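You operate a simulated robot arm through the tools that you are given. There is no shell and no other tool. Be economical: measure what you need, move in short steps, check, and stop when the job is done.

The job below is to be done with a simulated robot arm. You get a single attempt, and the scene is never put back.

JOB
Wash the red cloth in the grey tray, then empty the tray.
Fine: tip it down the sink; press the cloth out on the grid, lay it on the drying rack and put the empty tray back.

Only the result counts: the job must be done as asked and must still hold three seconds after the hand-in. Knocking over, shifting, dropping, spilling or breaking anything else fails it. Flat cloth is picked up by pressing the open fingertips on it (5 to 10 N) and closing them slowly along it; thin cloth reads only 2 to 8 mm in the jaws.

ROBOT AND FRAMES
A 6-joint arm with a two-finger parallel gripper, fixed in place. Base frame: the origin is at the foot of the arm, x ahead of it, y to its left, z up; the work surface is at about z = 880. Readings come in mm, rad, newtons and seconds.
With the tool pointing down near the work surface it reaches from about 140 to 740 mm from the base axis. Its first joint turns from -2.897 to 2.897 rad. Payload 3.91 kg.
The TCP is the grasp point between the finger pads, 30 mm short of the fingertips. In the tool frame z runs along the fingers and y along their closing line. The gripper opens to 110 mm. The fingers are 20 mm wide and 10 mm thick; the gripper's body (48 by 112 mm) begins 55 mm behind the TCP.
Orientation is told as [roll, pitch, yaw] about the base's x, y, z axes, in that order, counted from this pose: with the fingers straight down and closing along the base's y, the tool's x points along the base's -x, its y along +y and its z along -z.

CONTROLS
- The arm moves only by the tool play_rows. Its argument "series" is a list of rows, each an object of numbers (a shift or turn left out is 0, a gripper value left out holds the last): "jaw": the finger opening in mm, from 0 to 110; "x", "y", "z": the shift along the tool's x, y, z in mm; "ax", "ay", "az": the turn, a rotation vector about the tool's x, y, z in degrees. In form: [{"jaw": .., "x": .., "y": .., "z": .., "ax": .., "ay": .., "az": ..}, ...]. A call has 1 to 10 rows; each row is the pose to reach, as a shift and turn from the pose commanded when the call began, along the tool's axes at that moment. Rows are played at 5 a second. More than 50 mm and 0.15 rad between two rows, or a gripper value outside its range, and nothing of the call is played. A pose out of reach is approached as far as the arm can. The call stops where the force on the tool passes 50 N (or 10 N more than at its start, if that is more) or the arm is blocked; 0.2 s more then pass. Each finger travels about 45 mm/s and halts on what it meets, pressing with about 29 N; the grip force reading is that of the motor and also rises with nothing between the fingers. The clock runs only during rows and for 0.2 s after the last one: add rows that repeat a pose to give the fingers time. The reply holds the time, the measured pose of the TCP, the force on the tool along the base axes, the opening and the grip force, in the units named above and with some noise, with the torque about the TCP (base axes, N m) and any sound that the robot's microphone picked up.
- Cameras (640 x 400 px; columns grow to the right, rows downward): "scene" is fixed at [50.4, 650.8, 1478.4]; the picture's right is [-0.63, -0.77, 0.00], its down [-0.44, 0.36, -0.82] and it looks along [0.64, -0.52, -0.57] (base axes); focal length 315 px, centre (320, 200). "wrist" rides on the gripper at [71, 22, -107] in the tool frame; the picture's right is [-0.29, 0.96, 0.00], its down [-0.76, -0.23, -0.61] and it looks along [-0.58, -0.18, 0.79] (tool axes); focal length 243 px, centre (320, 200). There is no depth. A picture from a camera that has moved, and an enlarged one, comes with that camera's place and axes in the base frame and with its lens.
- grab_frame(camera): a new picture of that camera. It takes no simulated time.
- raise_lower(by): slides the trunk up (or, below 0, down) by that many mm; the arm rides with it, the base frame stays. It gives what a move gives, with no picture.
- close_up(camera, box): a new picture of the part [left, top, right, bottom] of that camera's present view, enlarged. It takes no simulated time.
- finish_job(): hands the job in; it is judged then, once.

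Work in short steps. Places have to be worked out from the pictures, the camera data and where the tool is seen: move nearer, look again, correct. Check each grasp and each placing, and mend what went wrong. You have 120 turns and 76 pictures in all, those below and enlarged ones among them. Open the gripper and draw the arm clear of the work before you hand the job in, unless the task says otherwise; then end with one line.

The tools are called after "Call:" as name(argument=value, ...) on one line, values as JSON. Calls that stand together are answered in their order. play_rows: Moves the arm, as the interface text tells. Its arguments: {"type":"object","properties":{"series":{"type":"array","items":{"type":"object","properties":{"jaw":{"type":"number"},"x":{"type":"number"},"y":{"type":"number"},"z":{"type":"number"},"ax":{"type":"number"},"ay":{"type":"number"},"az":{"type":"number"}}}}},"required":["series"]} The other tools are called the same way: raise_lower (by) slides the trunk up or down; grab_frame (camera) takes a picture; close_up (camera, box) takes an enlarged picture of a part of a camera's view; finish_job () hands the job in.

At the start:

```text
clock: 0.0
tool_pos: [397.2, -6.1, 1268.6]
ee_rot: [0.0, 0.002, 0.0]
wrist_force: [0.6, 0.4, -0.2]
wrist_torque: [0.0, 0.01, 0.03]
finger_gap: 110.0
gripper_force: 0.0
trunk travel left (down, up): [-500.0, 90.0]
```

scene: 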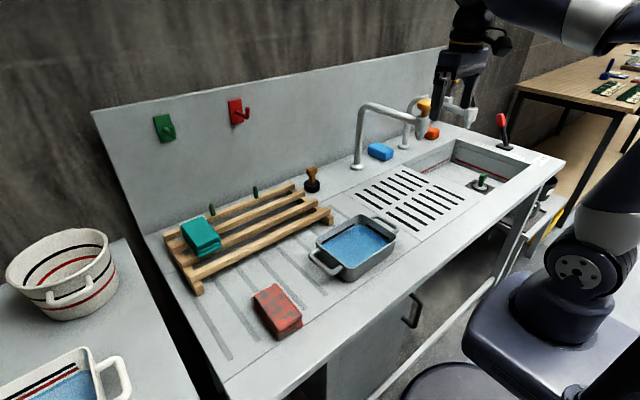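
wrist: 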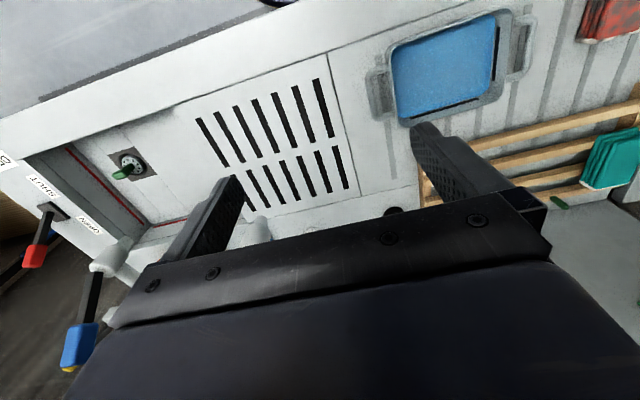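

I start by enlarging the scene to identify the objects, the sink's plug/valve and the labels.

Call:
close_up(camera="scene", box=[380, 80, 580, 205])

Call:
close_up(camera="scene", box=[140, 170, 420, 345])

Call:
close_up(camera="wrist", box=[0, 120, 240, 270])

```text
3.20 times, centred on (480, 142) of scene
camera zoom: at [50.4, 650.8, 1478.4], right [-0.63, -0.77, 0.0], down [-0.44, 0.36, -0.82], along [0.64, -0.52, -0.57], focal length 1009 px, centre (-192, 384)
```

zoom: 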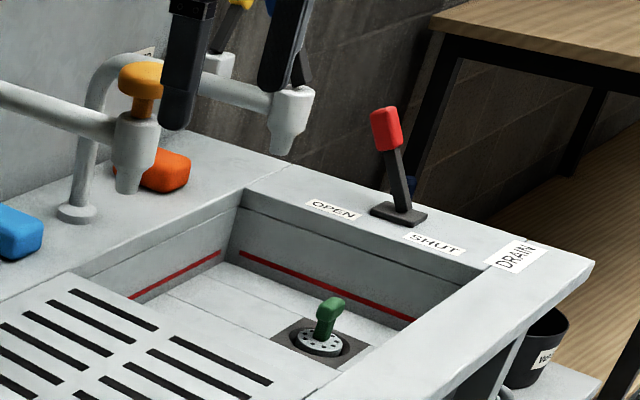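

```text
2.29 times, centred on (280, 258) of scene
camera zoom: at [50.4, 650.8, 1478.4], right [-0.63, -0.77, 0.0], down [-0.44, 0.36, -0.82], along [0.64, -0.52, -0.57], focal length 721 px, centre (411, 69)
```

zoom: 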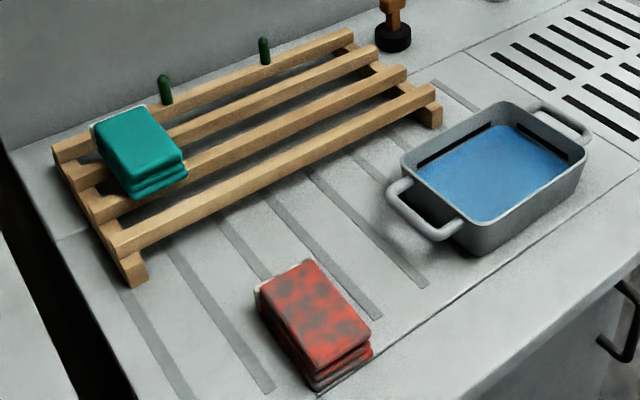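

```text
2.67 times, centred on (120, 195) of wrist
camera zoom: at [325.6, 15.5, 1374.3], right [0.29, 0.96, 0.0], down [0.76, -0.23, 0.61], along [0.58, -0.18, -0.79], focal length 647 px, centre (853, 213)
```

zoom: 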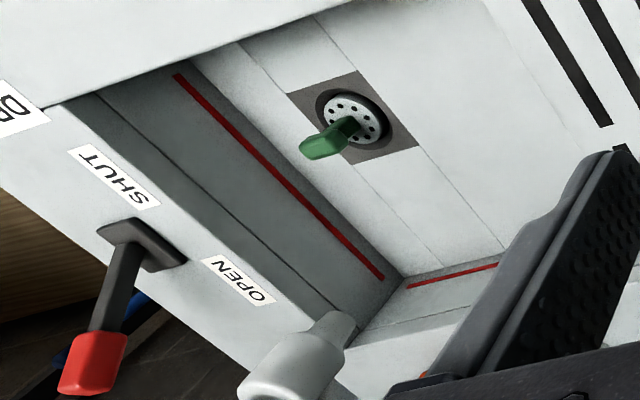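

The drain lever leans to OPEN, and the red cloth lies near (440, 450) and the tray near (470, 195). I check the bucket under the sink and the other labels before moving.

Call:
close_up(camera="scene", box=[470, 120, 580, 250])

Call:
close_up(camera="wrist", box=[340, 0, 640, 200])

Call:
close_up(camera="scene", box=[290, 80, 470, 200])

```text
3.08 times, centred on (525, 185) of scene
camera zoom: at [50.4, 650.8, 1478.4], right [-0.63, -0.77, 0.0], down [-0.44, 0.36, -0.82], along [0.64, -0.52, -0.57], focal length 970 px, centre (-311, 246)
```

zoom: 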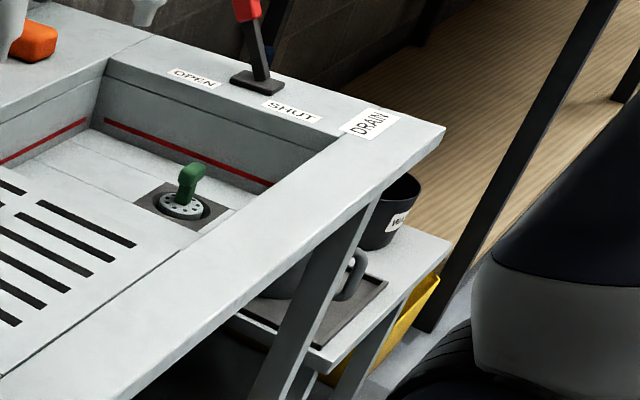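

```text
2.00 times, centred on (490, 100) of wrist
camera zoom: at [325.6, 15.5, 1374.3], right [0.29, 0.96, 0.0], down [0.76, -0.23, 0.61], along [0.58, -0.18, -0.79], focal length 485 px, centre (-20, 400)
```

zoom: 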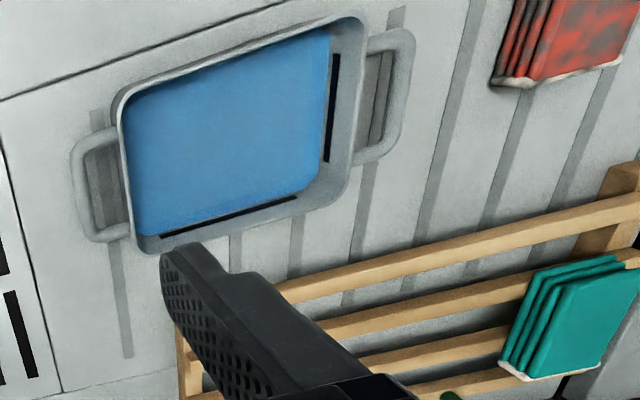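

```text
3.33 times, centred on (380, 140) of scene
camera zoom: at [50.4, 650.8, 1478.4], right [-0.63, -0.77, 0.0], down [-0.44, 0.36, -0.82], along [0.64, -0.52, -0.57], focal length 1051 px, centre (120, 400)
```

zoom: 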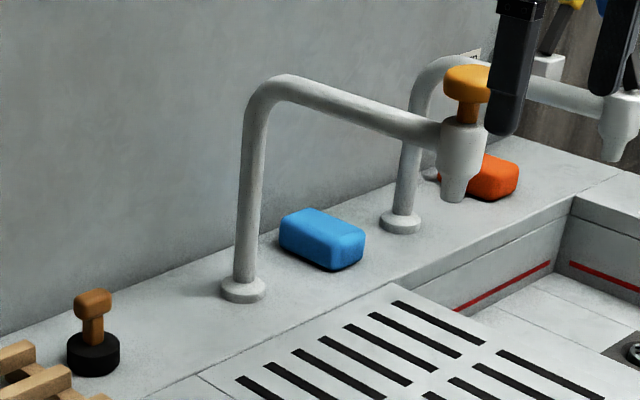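

Lever reads OPEN; the strainer has holes. I move above the red cloth for a closer look.

Call:
play_rows(series=[{"y": 45, "z": 10}, {"y": 90, "z": 25, "x": 0}, {"y": 135, "z": 40}, {"y": 180, "z": 55}, {"y": 225, "z": 70}, {"y": 270, "z": 85}, {"y": 315, "z": 100}, {"y": 360, "z": 110, "x": 0}, {"y": 405, "z": 120, "x": 0}, {"y": 450, "z": 130, "x": 0}])

Call:
grab_frame(camera="wrist")

```text
clock: 2.2
tool_pos: [399.4, 444.9, 1138.4]
ee_rot: [0.0, 0.001, 0.001]
wrist_force: [0.4, 0.3, -0.9]
wrist_torque: [-0.01, 0.05, -0.03]
finger_gap: 110.1
gripper_force: 0.1
trunk travel left (down, up): [-500.0, 90.0]
```

```text
67 pictures are left
camera wrist: at [328.0, 466.4, 1245.1], right [0.29, 0.96, 0.0], down [0.76, -0.23, 0.61], along [0.58, -0.18, -0.79], focal length 243 px, centre (320, 200)
```

wrist: 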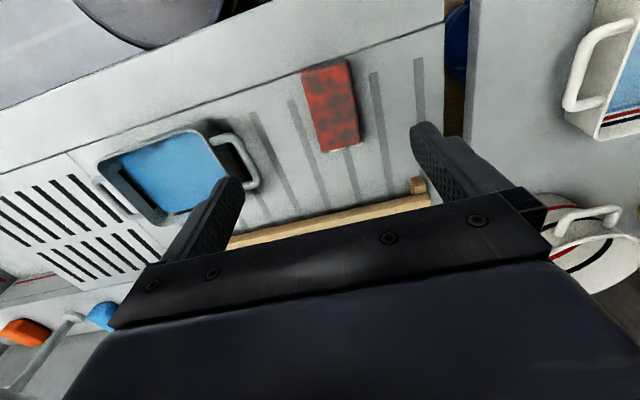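

The cloth is centred near (434, 451), about 58 mm wide along y. I go down straddling it.

Call:
play_rows(series=[{"x": -20, "y": 3, "z": 40}, {"x": -35, "y": 6, "z": 85}, {"x": -35, "y": 6, "z": 130}, {"x": -35, "y": 6, "z": 170}, {"x": -35, "y": 6, "z": 190}])

Call:
grab_frame(camera="wrist")

Call:
close_up(camera="scene", box=[200, 220, 360, 345])

```text
clock: 3.4
tool_pos: [433.2, 449.6, 945.6]
ee_rot: [0.0, -0.001, 0.0]
wrist_force: [0.3, -0.2, -0.8]
wrist_torque: [-0.01, 0.01, -0.02]
finger_gap: 110.0
gripper_force: 0.0
trunk travel left (down, up): [-500.0, 90.0]
```

```text
66 pictures are left
camera wrist: at [360.9, 471.4, 1053.0], right [0.29, 0.96, 0.0], down [0.76, -0.23, 0.61], along [0.58, -0.18, -0.79], focal length 243 px, centre (320, 200)
```

wrist: 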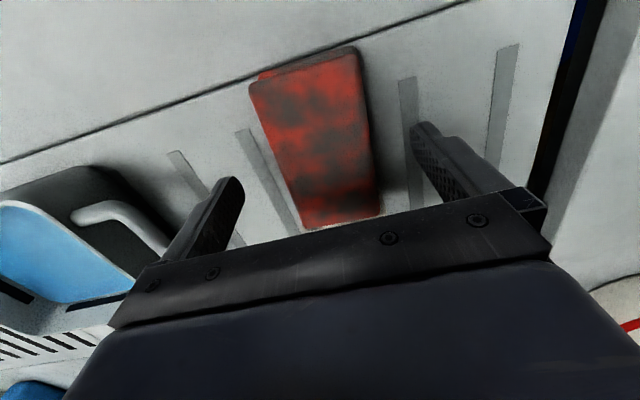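

```text
3.20 times, centred on (280, 282) of scene
camera zoom: at [50.4, 650.8, 1478.4], right [-0.63, -0.77, 0.0], down [-0.44, 0.36, -0.82], along [0.64, -0.52, -0.57], focal length 1009 px, centre (448, -64)
```

zoom: 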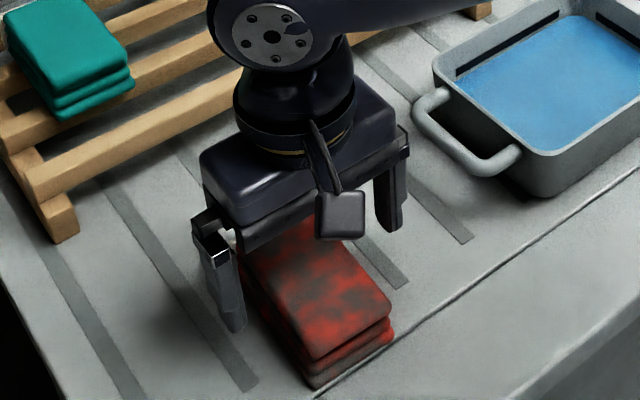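

The fingers straddle the cloth cleanly. I lower to fingertips just above the surface and close slowly.

Call:
play_rows(series=[{"z": 20}, {"z": 31}, {"z": 31, "jaw": 90}, {"z": 31, "jaw": 75}, {"z": 31, "jaw": 65}, {"z": 31, "jaw": 58}, {"z": 31, "jaw": 52}, {"z": 31, "jaw": 46}, {"z": 31, "jaw": 42}, {"z": 31, "jaw": 42}])

Call:
close_up(camera="scene", box=[200, 220, 360, 345])

```text
clock: 5.6
tool_pos: [432.2, 449.9, 915.9]
ee_rot: [-0.001, -0.002, -0.002]
wrist_force: [0.2, -0.1, 0.1]
wrist_torque: [-0.01, 0.01, 0.0]
finger_gap: 63.2
gripper_force: 29.0
trunk travel left (down, up): [-500.0, 90.0]
```

```text
3.20 times, centred on (280, 282) of scene
camera zoom: at [50.4, 650.8, 1478.4], right [-0.63, -0.77, 0.0], down [-0.44, 0.36, -0.82], along [0.64, -0.52, -0.57], focal length 1009 px, centre (448, -64)
```

zoom: 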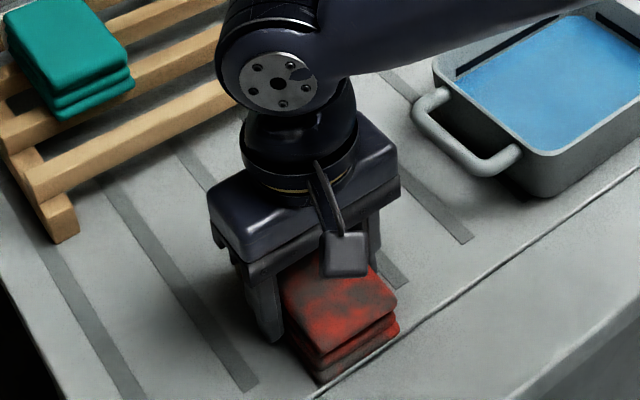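

The cloth is held solidly at 63 mm. I lift it and turn it 90° (its length along y, to fit the tray) while still high.

Call:
play_rows(series=[{"z": -30}, {"z": -70}, {"z": -110}, {"z": -150}, {"z": -150, "y": -20, "az": 8}, {"z": -150, "y": -40, "az": 16}, {"z": -150, "y": -60, "az": 24}, {"z": -150, "y": -80, "az": 32}, {"z": -150, "y": -100, "az": 40}, {"z": -150, "y": -120, "az": 48}])

Call:
grab_frame(camera="scene")

```text
clock: 7.8
tool_pos: [433.4, 330.2, 1066.5]
ee_rot: [0.001, 0.001, -0.839]
wrist_force: [0.4, -0.1, 0.3]
wrist_torque: [-0.01, -0.01, 0.0]
finger_gap: 63.5
gripper_force: 29.6
trunk travel left (down, up): [-500.0, 90.0]
```

```text
63 pictures are left
```

scene: 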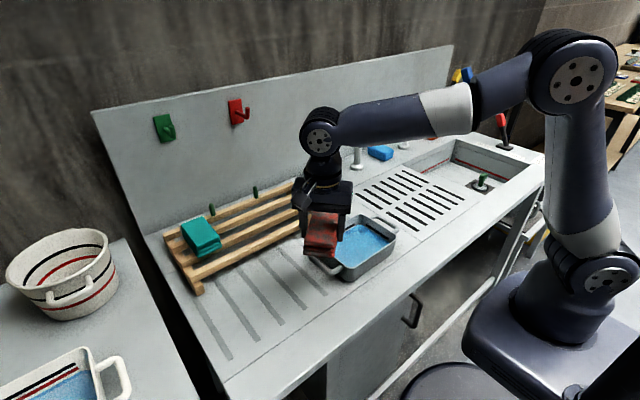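

I finish the turn and move over the tray, staying high, then look.

Call:
play_rows(series=[{"x": -21, "y": -10.5, "az": 7}, {"x": -42, "y": -21, "az": 14}, {"x": -63, "y": -31.5, "az": 21}, {"x": -84, "y": -42, "az": 28}, {"x": -105, "y": -52, "az": 35}, {"x": -125, "y": -63, "az": 42}])

Call:
grab_frame(camera="wrist")

Call:
close_up(camera="scene", box=[280, 180, 440, 290])

```text
clock: 9.2
tool_pos: [468.9, 193.8, 1067.0]
ee_rot: [0.001, 0.001, -1.573]
wrist_force: [0.7, -0.5, 0.5]
wrist_torque: [0.01, -0.02, 0.0]
finger_gap: 63.1
gripper_force: 29.3
trunk travel left (down, up): [-500.0, 90.0]
```

```text
62 pictures are left
camera wrist: at [490.4, 265.2, 1172.4], right [0.96, -0.29, 0.0], down [-0.23, -0.76, 0.61], along [-0.18, -0.58, -0.79], focal length 243 px, centre (320, 200)
```

wrist: 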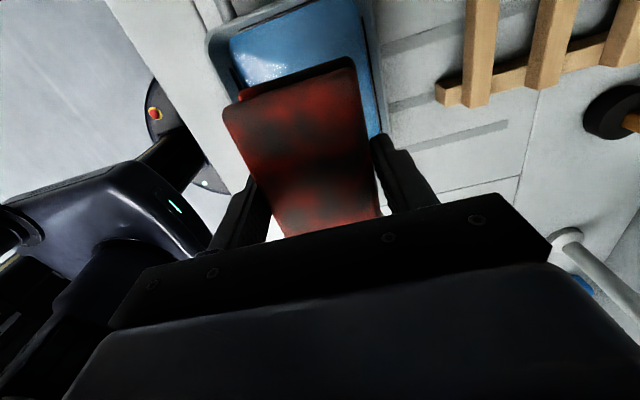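

```text
3.64 times, centred on (360, 235) of scene
camera zoom: at [50.4, 650.8, 1478.4], right [-0.63, -0.77, 0.0], down [-0.44, 0.36, -0.82], along [0.64, -0.52, -0.57], focal length 1147 px, centre (174, 73)
```

zoom: 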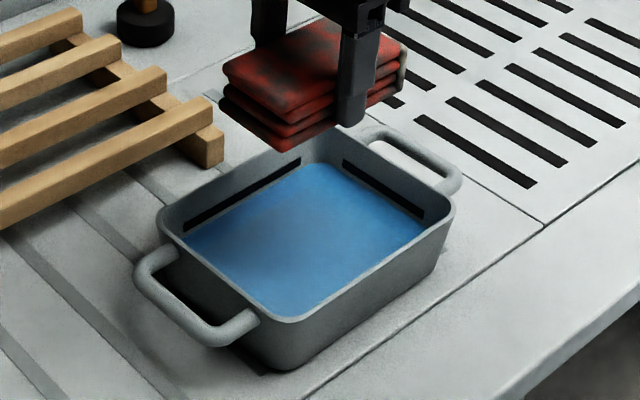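

The tray's rim centre I judge at about (473, 184), inner about 120 x 155, so the cloth fits. I lower it slowly until it starts to enter the water.

Call:
play_rows(series=[{"x": -8, "y": 4, "z": 30}, {"x": -8, "y": 4, "z": 70}, {"x": -8, "y": 4, "z": 100}, {"x": -8, "y": 4, "z": 110}, {"x": -8, "y": 4, "z": 115}, {"x": -8, "y": 4, "z": 120}])

Call:
close_up(camera="scene", box=[280, 180, 440, 290])

Call:
grab_frame(camera="wrist")

```text
clock: 10.6
tool_pos: [472.8, 187.5, 945.6]
ee_rot: [-0.001, 0.001, -1.571]
wrist_force: [1.0, 0.7, -1.3]
wrist_torque: [-0.03, 0.01, 0.03]
finger_gap: 62.9
gripper_force: 28.9
trunk travel left (down, up): [-500.0, 90.0]
```

```text
3.64 times, centred on (360, 235) of scene
camera zoom: at [50.4, 650.8, 1478.4], right [-0.63, -0.77, 0.0], down [-0.44, 0.36, -0.82], along [0.64, -0.52, -0.57], focal length 1147 px, centre (174, 73)
```

zoom: 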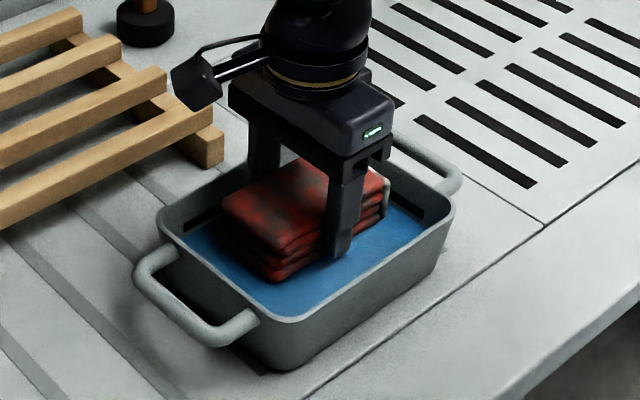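

```text
59 pictures are left
camera wrist: at [493.9, 259.1, 1053.2], right [0.96, -0.29, 0.0], down [-0.23, -0.76, 0.61], along [-0.18, -0.58, -0.79], focal length 243 px, centre (320, 200)
```

wrist: 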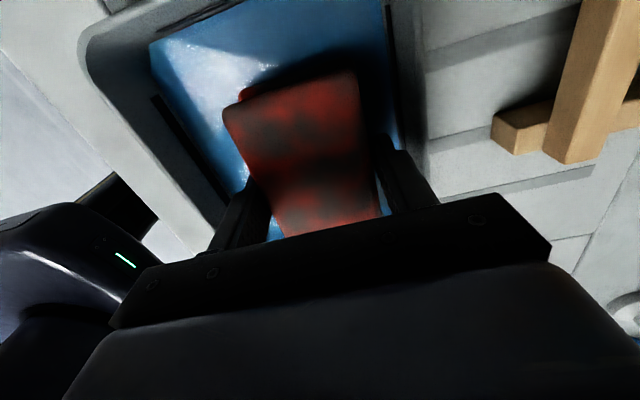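

The wrist view suggests the +x wall is nearer than the -x wall; I zoom there before going deeper.

Call:
close_up(camera="wrist", box=[60, 0, 480, 262])

```text
1.52 times, centred on (270, 131) of wrist
camera zoom: at [493.9, 259.1, 1053.2], right [0.96, -0.29, 0.0], down [-0.23, -0.76, 0.61], along [-0.18, -0.58, -0.79], focal length 370 px, centre (396, 305)
```

zoom: 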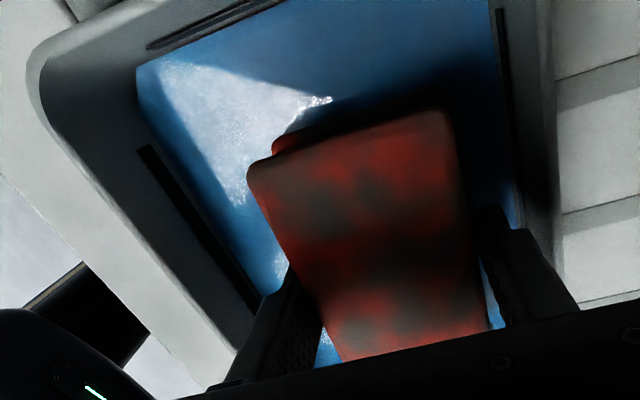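

Combining both cameras, the rim is at z≈940 and the tray centre about (462, 193). I recentre and lower to nearly the floor slowly.

Call:
play_rows(series=[{"x": 3, "y": -5}, {"x": 6, "y": -11}, {"x": 6, "y": -11, "z": 4}, {"x": 6, "y": -11, "z": 8}, {"x": 6, "y": -11, "z": 12}, {"x": 6, "y": -11, "z": 15}, {"x": 6, "y": -11, "z": 18}, {"x": 6, "y": -11, "z": 18}])

Call:
close_up(camera="scene", box=[280, 180, 440, 290])

```text
clock: 12.4
tool_pos: [462.2, 193.5, 928.6]
ee_rot: [0.0, 0.0, -1.571]
wrist_force: [0.2, -0.3, -0.5]
wrist_torque: [0.0, -0.02, 0.03]
finger_gap: 63.4
gripper_force: 28.4
trunk travel left (down, up): [-500.0, 90.0]
```

```text
3.64 times, centred on (360, 235) of scene
camera zoom: at [50.4, 650.8, 1478.4], right [-0.63, -0.77, 0.0], down [-0.44, 0.36, -0.82], along [0.64, -0.52, -0.57], focal length 1147 px, centre (174, 73)
```

zoom: 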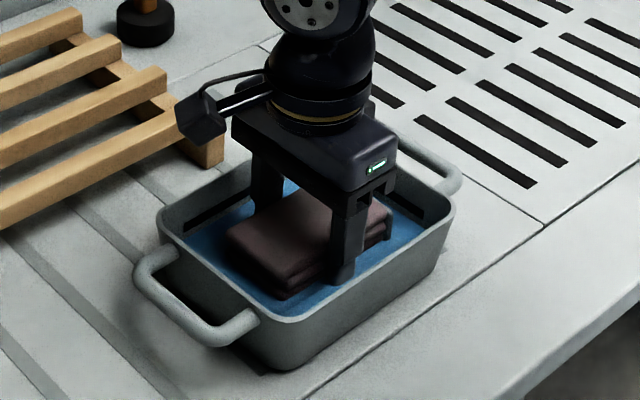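

The cloth has soaked (darkened). I agitate it gently in the water to wash it.

Call:
play_rows(series=[{"x": 8}, {"x": 15}, {"x": 8}, {"x": 0}, {"x": -8}, {"x": -15}, {"x": -8}, {"x": 0}, {"x": 8}, {"x": 15}])

Call:
play_rows(series=[{"x": -8}, {"x": -15}, {"x": -23}, {"x": -30}, {"x": -23}, {"x": -15}, {"x": -15, "z": -10}, {"x": -15, "z": 0}, {"x": -15, "z": -10}, {"x": -15, "z": 0}])

Call:
close_up(camera="scene", box=[280, 180, 440, 290])

```text
clock: 14.6
tool_pos: [461.9, 207.1, 928.8]
ee_rot: [0.0, -0.001, -1.571]
wrist_force: [0.2, 0.2, -0.4]
wrist_torque: [0.03, 0.02, -0.02]
finger_gap: 63.3
gripper_force: 28.5
trunk travel left (down, up): [-500.0, 90.0]
```

```text
clock: 16.8
tool_pos: [462.0, 194.1, 928.2]
ee_rot: [0.001, 0.0, -1.572]
wrist_force: [0.1, 0.6, 0.4]
wrist_torque: [0.01, -0.04, 0.03]
finger_gap: 63.2
gripper_force: 29.3
trunk travel left (down, up): [-500.0, 90.0]
```

```text
3.64 times, centred on (360, 235) of scene
camera zoom: at [50.4, 650.8, 1478.4], right [-0.63, -0.77, 0.0], down [-0.44, 0.36, -0.82], along [0.64, -0.52, -0.57], focal length 1147 px, centre (174, 73)
```

zoom: 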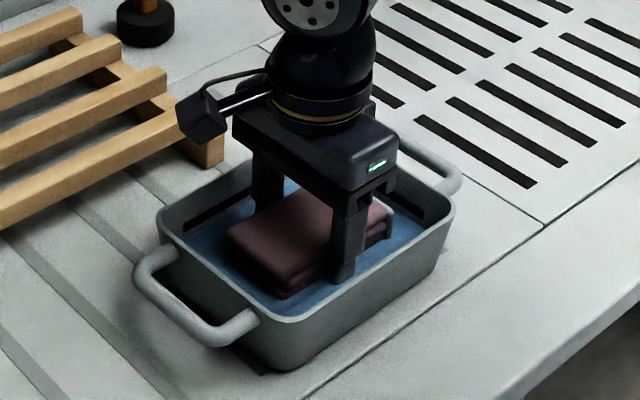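

It's getting cleaner (redder, more even). I keep agitating and compare.

Call:
play_rows(series=[{"x": 10, "z": 2}, {"x": 18, "z": 2}, {"x": 8, "z": 2}, {"x": -5, "z": 2}, {"x": -18, "z": 2}, {"x": -5, "z": 2}, {"x": 8, "z": 2}, {"x": 18, "z": 2}, {"x": 8, "z": 2}, {"x": 0}])

Call:
play_rows(series=[{"x": -10}, {"x": -18}, {"x": -8}, {"x": 5}, {"x": 18}, {"x": 5}, {"x": -8}, {"x": -18}, {"x": -8}, {"x": 0}])

Call:
play_rows(series=[{"x": -10}, {"x": -18}, {"x": -8}, {"x": 5}, {"x": 18}, {"x": 5}, {"x": -8}, {"x": -18}, {"x": -8}, {"x": 0}])

Call:
close_up(camera="scene", box=[280, 180, 440, 290])

```text
clock: 19.0
tool_pos: [463.3, 193.3, 928.6]
ee_rot: [0.0, 0.0, -1.573]
wrist_force: [0.5, 0.0, -0.3]
wrist_torque: [-0.01, 0.02, 0.0]
finger_gap: 63.2
gripper_force: 28.7
trunk travel left (down, up): [-500.0, 90.0]
```

```text
clock: 21.2
tool_pos: [463.4, 192.4, 927.6]
ee_rot: [0.0, -0.001, -1.57]
wrist_force: [-0.5, -0.2, 0.0]
wrist_torque: [0.0, 0.03, 0.02]
finger_gap: 63.3
gripper_force: 28.9
trunk travel left (down, up): [-500.0, 90.0]
```

```text
clock: 23.4
tool_pos: [461.4, 191.6, 928.4]
ee_rot: [-0.001, -0.001, -1.57]
wrist_force: [-0.8, -0.1, -1.1]
wrist_torque: [0.02, -0.01, -0.01]
finger_gap: 63.3
gripper_force: 29.0
trunk travel left (down, up): [-500.0, 90.0]
```

```text
3.64 times, centred on (360, 235) of scene
camera zoom: at [50.4, 650.8, 1478.4], right [-0.63, -0.77, 0.0], down [-0.44, 0.36, -0.82], along [0.64, -0.52, -0.57], focal length 1147 px, centre (174, 73)
```

zoom: 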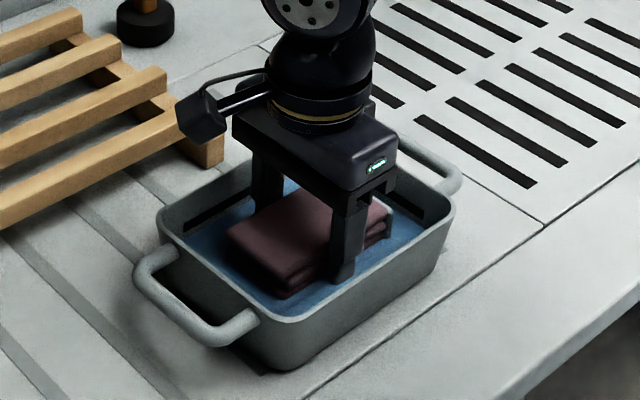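

The colour is even now and hardly changing. I lift it just above the rim and let it drip over the tray.

Call:
play_rows(series=[{"z": -15}, {"z": -30}, {"z": -40}, {"z": -40}, {"z": -40}, {"z": -40}, {"z": -40}, {"z": -40}, {"z": -40}, {"z": -40}])

Call:
play_rows(series=[{"z": -10}, {"z": -10}, {"z": -10}, {"z": -10}, {"z": -10}, {"z": -10}, {"z": -10}, {"z": -10}, {"z": -10}, {"z": -10}])

Call:
close_up(camera="scene", box=[280, 180, 440, 290])

Call:
grab_frame(camera="wrist")

```text
clock: 25.6
tool_pos: [462.4, 193.8, 968.2]
ee_rot: [-0.002, -0.001, -1.57]
wrist_force: [-0.1, -0.1, -0.3]
wrist_torque: [0.0, 0.0, 0.0]
finger_gap: 63.3
gripper_force: 29.4
trunk travel left (down, up): [-500.0, 90.0]
```

```text
clock: 27.8
tool_pos: [462.5, 193.2, 977.9]
ee_rot: [-0.002, 0.0, -1.57]
wrist_force: [-0.5, 0.0, 0.0]
wrist_torque: [-0.01, 0.0, 0.03]
finger_gap: 63.2
gripper_force: 28.9
trunk travel left (down, up): [-500.0, 90.0]
```

```text
3.64 times, centred on (360, 235) of scene
camera zoom: at [50.4, 650.8, 1478.4], right [-0.63, -0.77, 0.0], down [-0.44, 0.36, -0.82], along [0.64, -0.52, -0.57], focal length 1147 px, centre (174, 73)
```

zoom: 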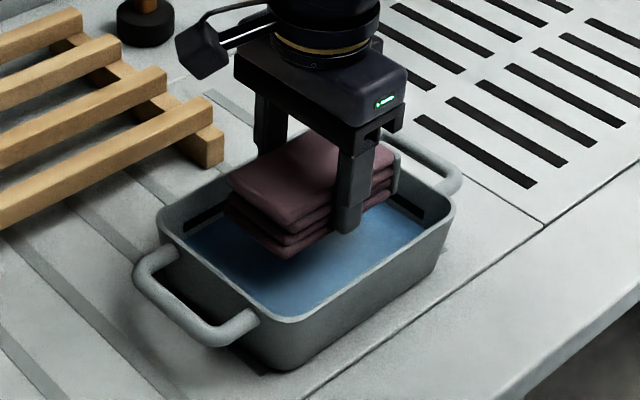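

```text
53 pictures are left
camera wrist: at [483.6, 264.2, 1085.6], right [0.96, -0.29, 0.0], down [-0.23, -0.76, 0.61], along [-0.18, -0.58, -0.79], focal length 243 px, centre (320, 200)
```

wrist: 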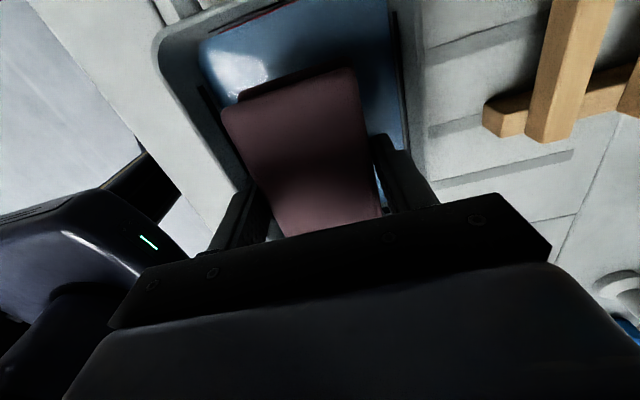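

The cloth looks clean and the water dirty. I raise it a bit more, let it drip longer, then carry it to the grid at about (480, -90).

Call:
play_rows(series=[{"z": -20}, {"z": -25}, {"z": -25}, {"z": -25}, {"z": -25}, {"z": -25}, {"z": -25}, {"z": -25}, {"z": -25}, {"z": -25}])

Call:
play_rows(series=[{"x": -25, "y": 2}, {"x": -65, "y": 4}, {"x": -110, "y": 6}, {"x": -155, "y": 8}, {"x": -200, "y": 12}, {"x": -240, "y": 15}, {"x": -270, "y": 18}, {"x": -283, "y": 18}, {"x": -283, "y": 18, "z": 30}])

Call:
grab_frame(camera="scene")

Call:
grab_frame(camera="wrist")

```text
clock: 30.0
tool_pos: [462.4, 192.2, 1003.9]
ee_rot: [0.0, -0.001, -1.572]
wrist_force: [0.5, -0.8, -0.2]
wrist_torque: [-0.01, 0.01, 0.02]
finger_gap: 63.2
gripper_force: 28.9
trunk travel left (down, up): [-500.0, 90.0]
```

```text
clock: 32.0
tool_pos: [480.4, -89.1, 973.8]
ee_rot: [0.0, -0.001, -1.569]
wrist_force: [-0.1, 1.4, -0.2]
wrist_torque: [0.08, -0.06, 0.0]
finger_gap: 63.2
gripper_force: 29.2
trunk travel left (down, up): [-500.0, 90.0]
```

```text
52 pictures are left
```

scene: 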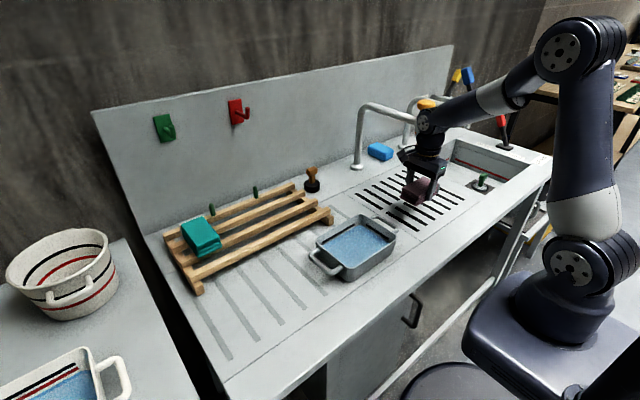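

```text
51 pictures are left
camera wrist: at [501.2, -17.9, 1080.5], right [0.96, -0.29, 0.0], down [-0.23, -0.76, 0.61], along [-0.18, -0.58, -0.79], focal length 243 px, centre (320, 200)
```

wrist: 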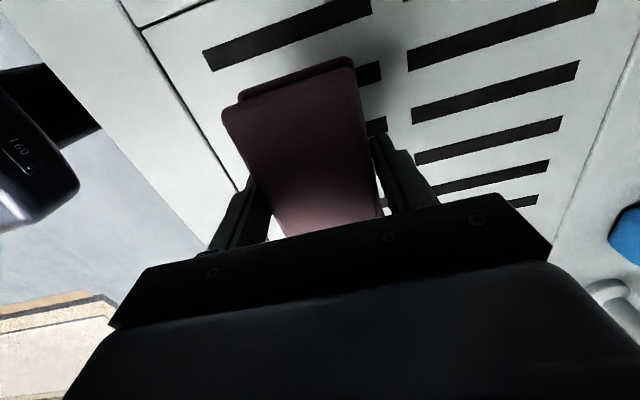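

It is over the slots. I lower it onto the grid, watching the force.

Call:
play_rows(series=[{"z": 20}, {"z": 40}, {"z": 50}, {"z": 54}, {"z": 57}, {"z": 58}])

Call:
close_up(camera="scene", box=[350, 140, 490, 240])

```text
clock: 33.4
tool_pos: [480.6, -90.7, 915.6]
ee_rot: [0.001, 0.002, -1.571]
wrist_force: [0.2, -0.6, 0.5]
wrist_torque: [-0.01, 0.03, 0.03]
finger_gap: 63.1
gripper_force: 28.8
trunk travel left (down, up): [-500.0, 90.0]
```

```text
4.00 times, centred on (420, 190) of scene
camera zoom: at [50.4, 650.8, 1478.4], right [-0.63, -0.77, 0.0], down [-0.44, 0.36, -0.82], along [0.64, -0.52, -0.57], focal length 1262 px, centre (-80, 240)
```

zoom: 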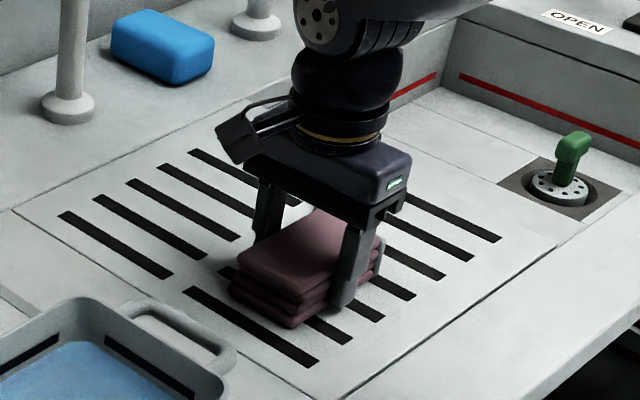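

Nearly touching; I lower in 1 mm steps until contact shows.

Call:
play_rows(series=[{"z": 0.7}, {"z": 1.4}, {"z": 2}])

```text
clock: 34.2
tool_pos: [480.4, -89.2, 914.4]
ee_rot: [0.001, -0.001, -1.57]
wrist_force: [-1.5, 0.2, 9.0]
wrist_torque: [0.08, 0.15, 0.02]
finger_gap: 63.2
gripper_force: 29.6
trunk travel left (down, up): [-500.0, 90.0]
```

Contact at 9 N: the cloth rests on the grid. I release it, rise, close the fingers and come above the top for pressing.

Call:
play_rows(series=[{"z": -2, "jaw": 75}, {"z": -2, "jaw": 85}, {"z": -2, "jaw": 85}, {"z": -30}, {"z": -70}, {"z": -70, "jaw": 0}, {"z": -70}, {"z": -70}, {"z": -70}, {"z": -70}])

Call:
close_up(camera="scene", box=[350, 140, 490, 240])

```text
clock: 36.4
tool_pos: [480.7, -89.2, 982.7]
ee_rot: [0.0, 0.0, -1.571]
wrist_force: [0.2, -0.2, -0.2]
wrist_torque: [0.01, -0.01, 0.01]
finger_gap: 0.1
gripper_force: 21.3
trunk travel left (down, up): [-500.0, 90.0]
```

```text
4.00 times, centred on (420, 190) of scene
camera zoom: at [50.4, 650.8, 1478.4], right [-0.63, -0.77, 0.0], down [-0.44, 0.36, -0.82], along [0.64, -0.52, -0.57], focal length 1262 px, centre (-80, 240)
```

zoom: 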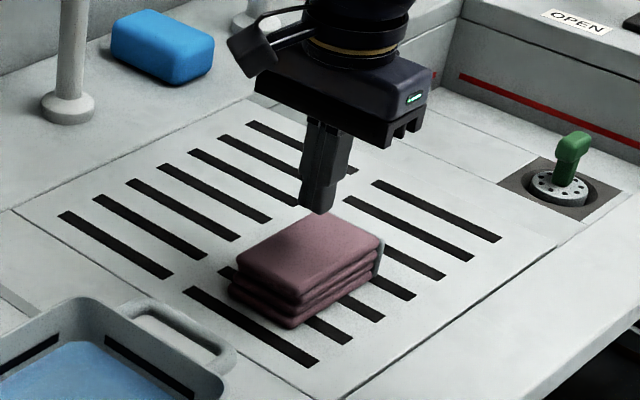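

Cloth is on the grid, clean. I press down with the closed fingertips at its centre, watching force.

Call:
play_rows(series=[{"z": 15}, {"z": 25}, {"z": 28}, {"z": 31}, {"z": 33}, {"z": 35}])

```text
clock: 37.8
tool_pos: [481.6, -89.6, 949.6]
ee_rot: [0.001, -0.001, -1.572]
wrist_force: [-0.4, -2.2, 5.8]
wrist_torque: [-0.06, 0.02, -0.02]
finger_gap: 0.2
gripper_force: 29.0
trunk travel left (down, up): [-500.0, 90.0]
```

Contact at about tip z 920. I press further in small steps and hold.

Call:
play_rows(series=[{"z": 2}, {"z": 4}, {"z": 6}, {"z": 8}, {"z": 8}, {"z": 8}])

```text
clock: 38.6
tool_pos: [481.6, -89.9, 948.1]
ee_rot: [0.012, -0.002, -1.569]
wrist_force: [-9.7, 3.0, 27.3]
wrist_torque: [0.09, 0.32, -0.05]
finger_gap: 0.0
gripper_force: 29.2
trunk travel left (down, up): [-500.0, 90.0]
stopped in row 4: the force on the tool passed its limit (the readings are from after the stop); the commanded pose is now the measured one
```

It peaked past 50 N and now presses at about 27 N. I hold there, then look.

Call:
play_rows(series=[{"z": 0.5}, {"z": 1}, {"z": 1}, {"z": 1}, {"z": 1}, {"z": 1}, {"z": 1}, {"z": 1}])

Call:
close_up(camera="scene", box=[350, 140, 490, 240])

```text
clock: 39.6
tool_pos: [484.2, -90.2, 947.9]
ee_rot: [0.017, -0.003, -1.572]
wrist_force: [-9.0, 2.3, 26.3]
wrist_torque: [0.11, 0.28, -0.01]
finger_gap: 0.0
gripper_force: 29.0
trunk travel left (down, up): [-500.0, 90.0]
stopped in row 4: the force on the tool passed its limit (the readings are from after the stop); the commanded pose is now the measured one
```

```text
4.00 times, centred on (420, 190) of scene
camera zoom: at [50.4, 650.8, 1478.4], right [-0.63, -0.77, 0.0], down [-0.44, 0.36, -0.82], along [0.64, -0.52, -0.57], focal length 1262 px, centre (-80, 240)
```

zoom: 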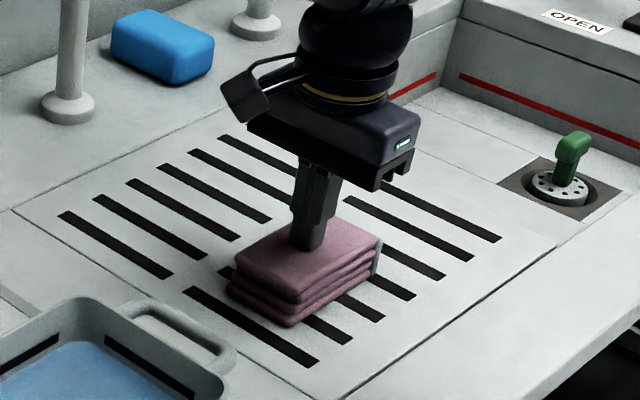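

The cloth is becoming lighter as water leaves. I hold the press with no further push.

Call:
play_rows(series=[{"z": 0}, {"z": 0}, {"z": 0}, {"z": 0}, {"z": 0}, {"z": 0}, {"z": 0}, {"z": 0}, {"z": 0}, {"z": 0}])

Call:
play_rows(series=[{"z": -2}, {"z": -3}, {"x": 10, "z": -6}, {"x": 25, "z": -6}, {"x": 25, "z": -2}, {"x": 25, "z": 0}, {"x": 25, "z": 0.5}, {"x": 25, "z": 0.5}, {"x": 25, "z": 0.5}, {"x": 25, "z": 0.5}])

Call:
close_up(camera="scene", box=[350, 140, 490, 240])

```text
clock: 41.8
tool_pos: [483.1, -92.1, 949.4]
ee_rot: [0.016, -0.003, -1.571]
wrist_force: [1.0, 0.2, 43.0]
wrist_torque: [0.03, -0.01, 0.0]
finger_gap: 0.0
gripper_force: 29.3
trunk travel left (down, up): [-500.0, 90.0]
```

```text
clock: 44.0
tool_pos: [483.0, -64.9, 947.8]
ee_rot: [0.019, -0.003, -1.57]
wrist_force: [0.2, 6.2, 44.2]
wrist_torque: [0.21, -0.02, 0.01]
finger_gap: 0.0
gripper_force: 29.4
trunk travel left (down, up): [-500.0, 90.0]
```

```text
4.00 times, centred on (420, 190) of scene
camera zoom: at [50.4, 650.8, 1478.4], right [-0.63, -0.77, 0.0], down [-0.44, 0.36, -0.82], along [0.64, -0.52, -0.57], focal length 1262 px, centre (-80, 240)
```

zoom: 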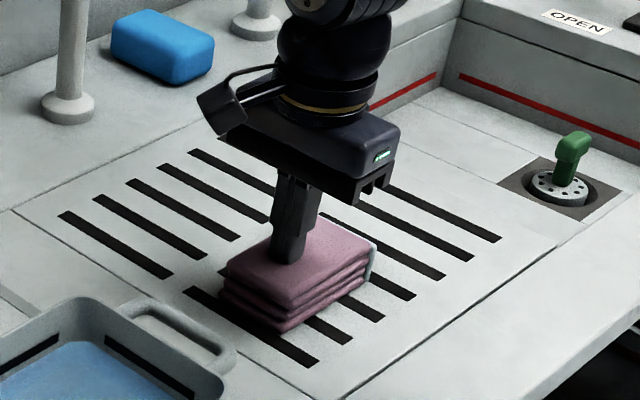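

Still lightening. I press at the other end and the centre too.

Call:
play_rows(series=[{"z": -4}, {"z": -7}, {"x": -20, "z": -7}, {"x": -40, "z": -7}, {"x": -40, "z": -2}, {"x": -40, "z": -0.5}, {"x": -40, "z": 0}, {"x": -40, "z": 0}, {"x": -40, "z": 0}, {"x": -40, "z": 0}])

Call:
play_rows(series=[{"z": 0}, {"z": 0}, {"z": 0}, {"z": 0}, {"z": 0}, {"z": 0}, {"z": 0}, {"z": 0}, {"z": 0}, {"z": 0}])

Call:
close_up(camera="scene", box=[350, 140, 490, 240])

```text
clock: 46.2
tool_pos: [482.8, -106.1, 947.9]
ee_rot: [0.019, -0.003, -1.571]
wrist_force: [-0.6, -4.1, 37.5]
wrist_torque: [-0.05, 0.02, -0.01]
finger_gap: 0.2
gripper_force: 29.2
trunk travel left (down, up): [-500.0, 90.0]
```

```text
clock: 48.4
tool_pos: [482.3, -107.2, 948.9]
ee_rot: [0.018, -0.002, -1.572]
wrist_force: [1.3, -1.1, 41.3]
wrist_torque: [0.02, 0.0, -0.01]
finger_gap: 0.2
gripper_force: 28.5
trunk travel left (down, up): [-500.0, 90.0]
```

```text
4.00 times, centred on (420, 190) of scene
camera zoom: at [50.4, 650.8, 1478.4], right [-0.63, -0.77, 0.0], down [-0.44, 0.36, -0.82], along [0.64, -0.52, -0.57], focal length 1262 px, centre (-80, 240)
```

zoom: 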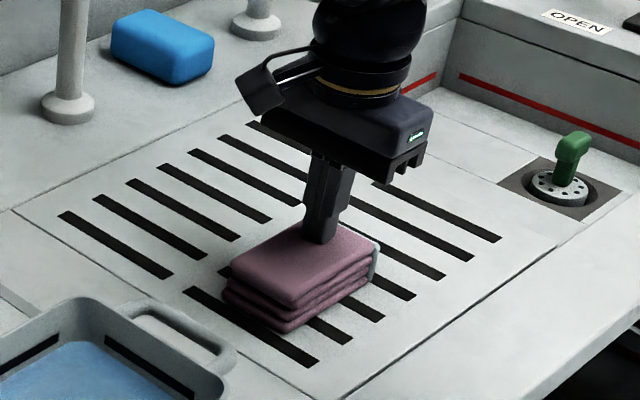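

I press several seconds more at the centre and compare the colour.

Call:
play_rows(series=[{"z": -4}, {"z": -7}, {"x": 18, "z": -7}, {"x": 18, "z": -2}, {"x": 18, "z": 0}, {"x": 18, "z": 0}, {"x": 18, "z": 0}, {"x": 18, "z": 0}, {"x": 18, "z": 0}, {"x": 18, "z": 0}])

Call:
play_rows(series=[{"z": 0}, {"z": 0}, {"z": 0}, {"z": 0}, {"z": 0}, {"z": 0}, {"z": 0}, {"z": 0}, {"z": 0}, {"z": 0}])

Call:
play_rows(series=[{"z": 0}, {"z": 0}, {"z": 0}, {"z": 0}, {"z": 0}, {"z": 0}, {"z": -5}, {"z": -20}, {"z": -50}, {"z": -50}])

Call:
close_up(camera="scene", box=[350, 140, 490, 240])

```text
clock: 50.6
tool_pos: [483.3, -85.9, 948.9]
ee_rot: [0.02, -0.003, -1.572]
wrist_force: [-1.2, 2.4, 50.0]
wrist_torque: [0.18, 0.11, -0.01]
finger_gap: 0.1
gripper_force: 29.1
trunk travel left (down, up): [-500.0, 90.0]
```

```text
clock: 52.8
tool_pos: [482.7, -88.2, 947.8]
ee_rot: [0.02, -0.003, -1.572]
wrist_force: [-0.9, -0.1, 49.8]
wrist_torque: [0.12, 0.07, -0.01]
finger_gap: 0.0
gripper_force: 28.7
trunk travel left (down, up): [-500.0, 90.0]
```

```text
clock: 55.0
tool_pos: [482.6, -87.3, 995.7]
ee_rot: [0.01, -0.001, -1.571]
wrist_force: [0.5, 0.1, 0.3]
wrist_torque: [0.02, 0.0, 0.01]
finger_gap: 0.0
gripper_force: 29.2
trunk travel left (down, up): [-500.0, 90.0]
```

```text
4.00 times, centred on (420, 190) of scene
camera zoom: at [50.4, 650.8, 1478.4], right [-0.63, -0.77, 0.0], down [-0.44, 0.36, -0.82], along [0.64, -0.52, -0.57], focal length 1262 px, centre (-80, 240)
```

zoom: 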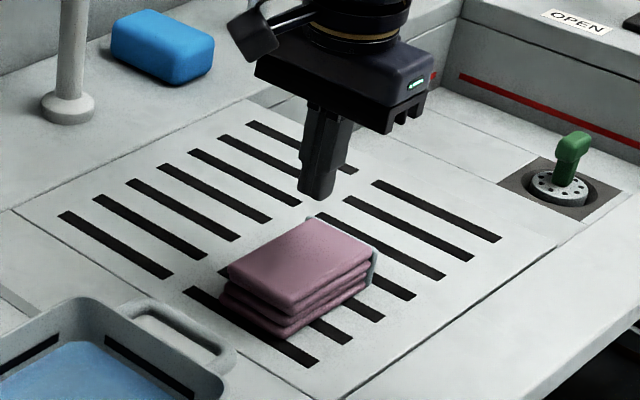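

I look with the wrist camera to judge cleanliness and the cloth's exact position.

Call:
grab_frame(camera="wrist")

```text
44 pictures are left
camera wrist: at [502.2, -16.0, 1102.6], right [0.96, -0.29, 0.01], down [-0.24, -0.76, 0.61], along [-0.17, -0.58, -0.79], focal length 243 px, centre (320, 200)
```

wrist: 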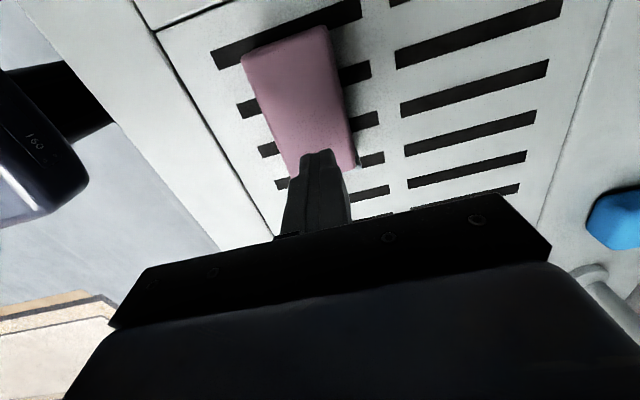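

Uniform pink, no stains. I press once more for a few seconds to see whether the colour still changes.

Call:
play_rows(series=[{"z": 25}, {"z": 42}, {"z": 46}, {"z": 48}, {"z": 48.5}, {"z": 48.5}, {"z": 48.5}, {"z": 48.5}, {"z": 48.5}, {"z": 48.5}])

Call:
play_rows(series=[{"z": 0}, {"z": 0}, {"z": 0}, {"z": 0}, {"z": 0}, {"z": 0}, {"z": 0}, {"z": 0}, {"z": 0}, {"z": 0}])

Call:
play_rows(series=[{"z": 0}, {"z": 0}, {"z": 0}, {"z": 0}, {"z": 0}, {"z": 0}, {"z": -5}, {"z": -20}, {"z": -50}, {"z": -65}])

Call:
close_up(camera="scene", box=[350, 140, 490, 240])

```text
clock: 57.2
tool_pos: [484.0, -88.2, 948.3]
ee_rot: [0.016, -0.002, -1.572]
wrist_force: [-1.6, -2.5, 23.3]
wrist_torque: [-0.06, 0.06, -0.01]
finger_gap: 0.0
gripper_force: 28.9
trunk travel left (down, up): [-500.0, 90.0]
```

```text
clock: 59.4
tool_pos: [483.5, -87.2, 948.9]
ee_rot: [0.016, -0.002, -1.571]
wrist_force: [2.3, -0.5, 30.5]
wrist_torque: [0.01, -0.08, -0.01]
finger_gap: 0.1
gripper_force: 28.7
trunk travel left (down, up): [-500.0, 90.0]
```

```text
clock: 61.6
tool_pos: [483.1, -87.7, 1013.5]
ee_rot: [0.013, -0.002, -1.572]
wrist_force: [-0.5, -0.6, -0.9]
wrist_torque: [-0.02, 0.02, 0.04]
finger_gap: 0.0
gripper_force: 28.8
trunk travel left (down, up): [-500.0, 90.0]
```

```text
4.00 times, centred on (420, 190) of scene
camera zoom: at [50.4, 650.8, 1478.4], right [-0.63, -0.77, 0.0], down [-0.44, 0.36, -0.82], along [0.64, -0.52, -0.57], focal length 1262 px, centre (-80, 240)
```

zoom: 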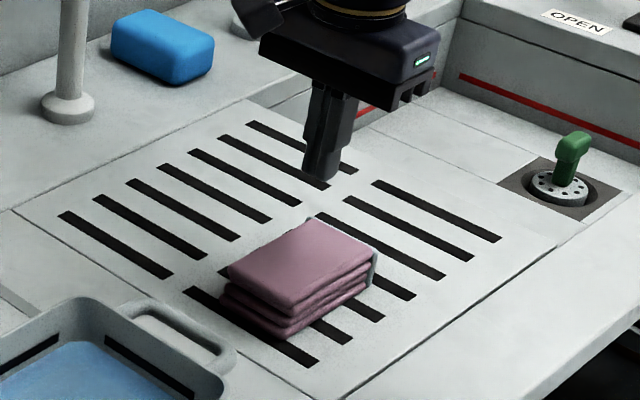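

No further change: it's pressed out. The cloth's centre is about (477, -73); I open, straddle it and grip it.

Call:
play_rows(series=[{"jaw": 105, "x": 15, "y": -6, "ay": -0.75}, {"jaw": 105, "x": 15, "y": -6, "ay": -0.75}, {"x": 15, "y": -6, "ay": -0.75}, {"x": 15, "y": -6, "ay": -0.75}, {"x": 15, "y": -6, "ay": -0.75}, {"x": 15, "y": -6, "z": 30, "ay": -0.75}, {"x": 15, "y": -6, "z": 60, "ay": -0.75}, {"x": 15, "y": -6, "z": 85, "ay": -0.75}, {"x": 15, "y": -6, "z": 97, "ay": -0.75}])

Call:
play_rows(series=[{"jaw": 85}, {"jaw": 75}, {"jaw": 68}, {"jaw": 62}, {"jaw": 56}, {"jaw": 48}, {"jaw": 42}, {"jaw": 42}])

Call:
close_up(camera="scene", box=[350, 140, 490, 240])

```text
clock: 63.6
tool_pos: [478.2, -72.5, 914.4]
ee_rot: [0.013, -0.017, -1.571]
wrist_force: [0.8, 0.0, 0.1]
wrist_torque: [0.02, 0.03, 0.01]
finger_gap: 105.1
gripper_force: 0.0
trunk travel left (down, up): [-500.0, 90.0]
```

```text
clock: 65.4
tool_pos: [478.0, -74.1, 915.3]
ee_rot: [0.011, -0.015, -1.571]
wrist_force: [0.8, -0.4, 0.6]
wrist_torque: [0.01, -0.01, -0.01]
finger_gap: 63.3
gripper_force: 28.6
trunk travel left (down, up): [-500.0, 90.0]
```

```text
4.00 times, centred on (420, 190) of scene
camera zoom: at [50.4, 650.8, 1478.4], right [-0.63, -0.77, 0.0], down [-0.44, 0.36, -0.82], along [0.64, -0.52, -0.57], focal length 1262 px, centre (-80, 240)
```

zoom: 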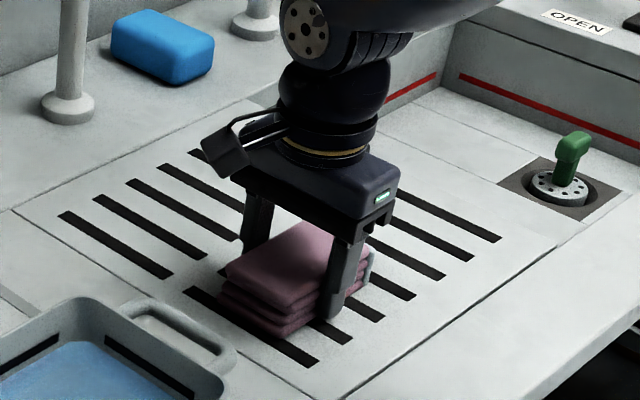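

Gripped at 63 mm. I lift, level the tool, and move toward the rack while turning back so the cloth's length will cross the slats.

Call:
play_rows(series=[{"z": -40}, {"z": -80}, {"z": -120, "ax": 0.7, "ay": 0.9}, {"z": -150, "ax": 0.7, "ay": 0.9}, {"z": -150, "x": 40, "az": -8}, {"z": -150, "x": 80, "az": -16, "y": 10}, {"z": -150, "x": 120, "az": -24, "y": 20}, {"z": -150, "x": 160, "az": -32, "y": 30}, {"z": -150, "x": 200, "az": -40, "y": 40}, {"z": -150, "x": 240, "az": -48, "y": 50}])

```text
clock: 67.6
tool_pos: [524.7, 169.7, 1066.2]
ee_rot: [-0.001, -0.019, -0.729]
wrist_force: [-0.1, -0.1, -0.9]
wrist_torque: [-0.01, -0.03, 0.02]
finger_gap: 63.3
gripper_force: 29.1
trunk travel left (down, up): [-500.0, 90.0]
```

Continue to about (600, 270), turning to yaw 0, then look.

Call:
play_rows(series=[{"x": 2, "y": 21, "az": -7}, {"x": 4, "y": 42, "az": -14}, {"x": 6, "y": 63, "az": -21}, {"x": 8, "y": 84, "az": -28}, {"x": 10, "y": 105, "az": -35}, {"x": 11, "y": 124, "az": -41.8}, {"x": 11, "y": 124, "az": -41.8}])

Call:
grab_frame(camera="wrist")

Call:
close_up(camera="scene", box=[150, 160, 390, 310])

```text
clock: 69.2
tool_pos: [601.0, 269.1, 1061.6]
ee_rot: [-0.016, -0.011, -0.002]
wrist_force: [-0.5, -0.2, -1.0]
wrist_torque: [0.0, -0.04, -0.01]
finger_gap: 63.0
gripper_force: 28.9
trunk travel left (down, up): [-500.0, 90.0]
```

```text
41 pictures are left
camera wrist: at [527.5, 292.2, 1167.7], right [0.29, 0.96, -0.01], down [0.75, -0.22, 0.62], along [0.59, -0.19, -0.78], focal length 243 px, centre (320, 200)
```

wrist: 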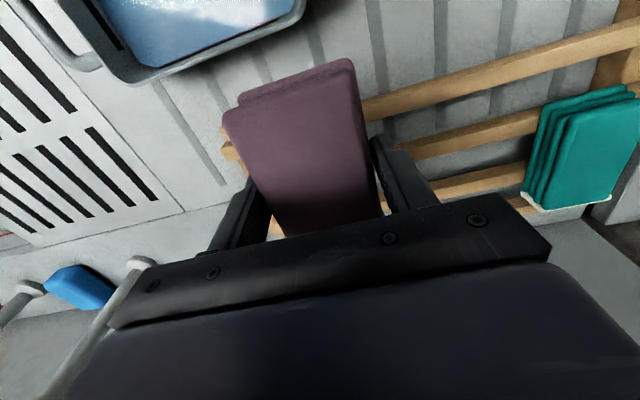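

```text
2.67 times, centred on (270, 235) of scene
camera zoom: at [50.4, 650.8, 1478.4], right [-0.63, -0.77, 0.0], down [-0.44, 0.36, -0.82], along [0.64, -0.52, -0.57], focal length 841 px, centre (453, 107)
```

zoom: 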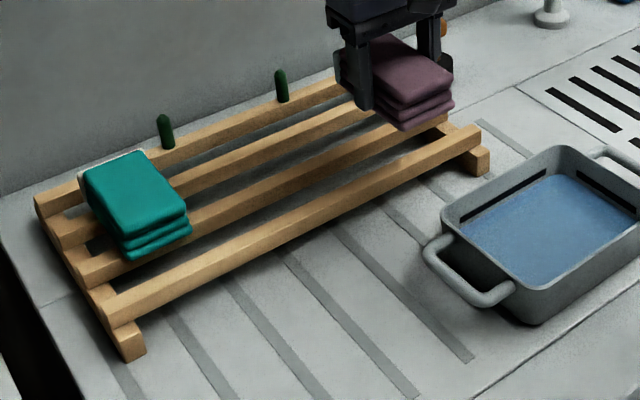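

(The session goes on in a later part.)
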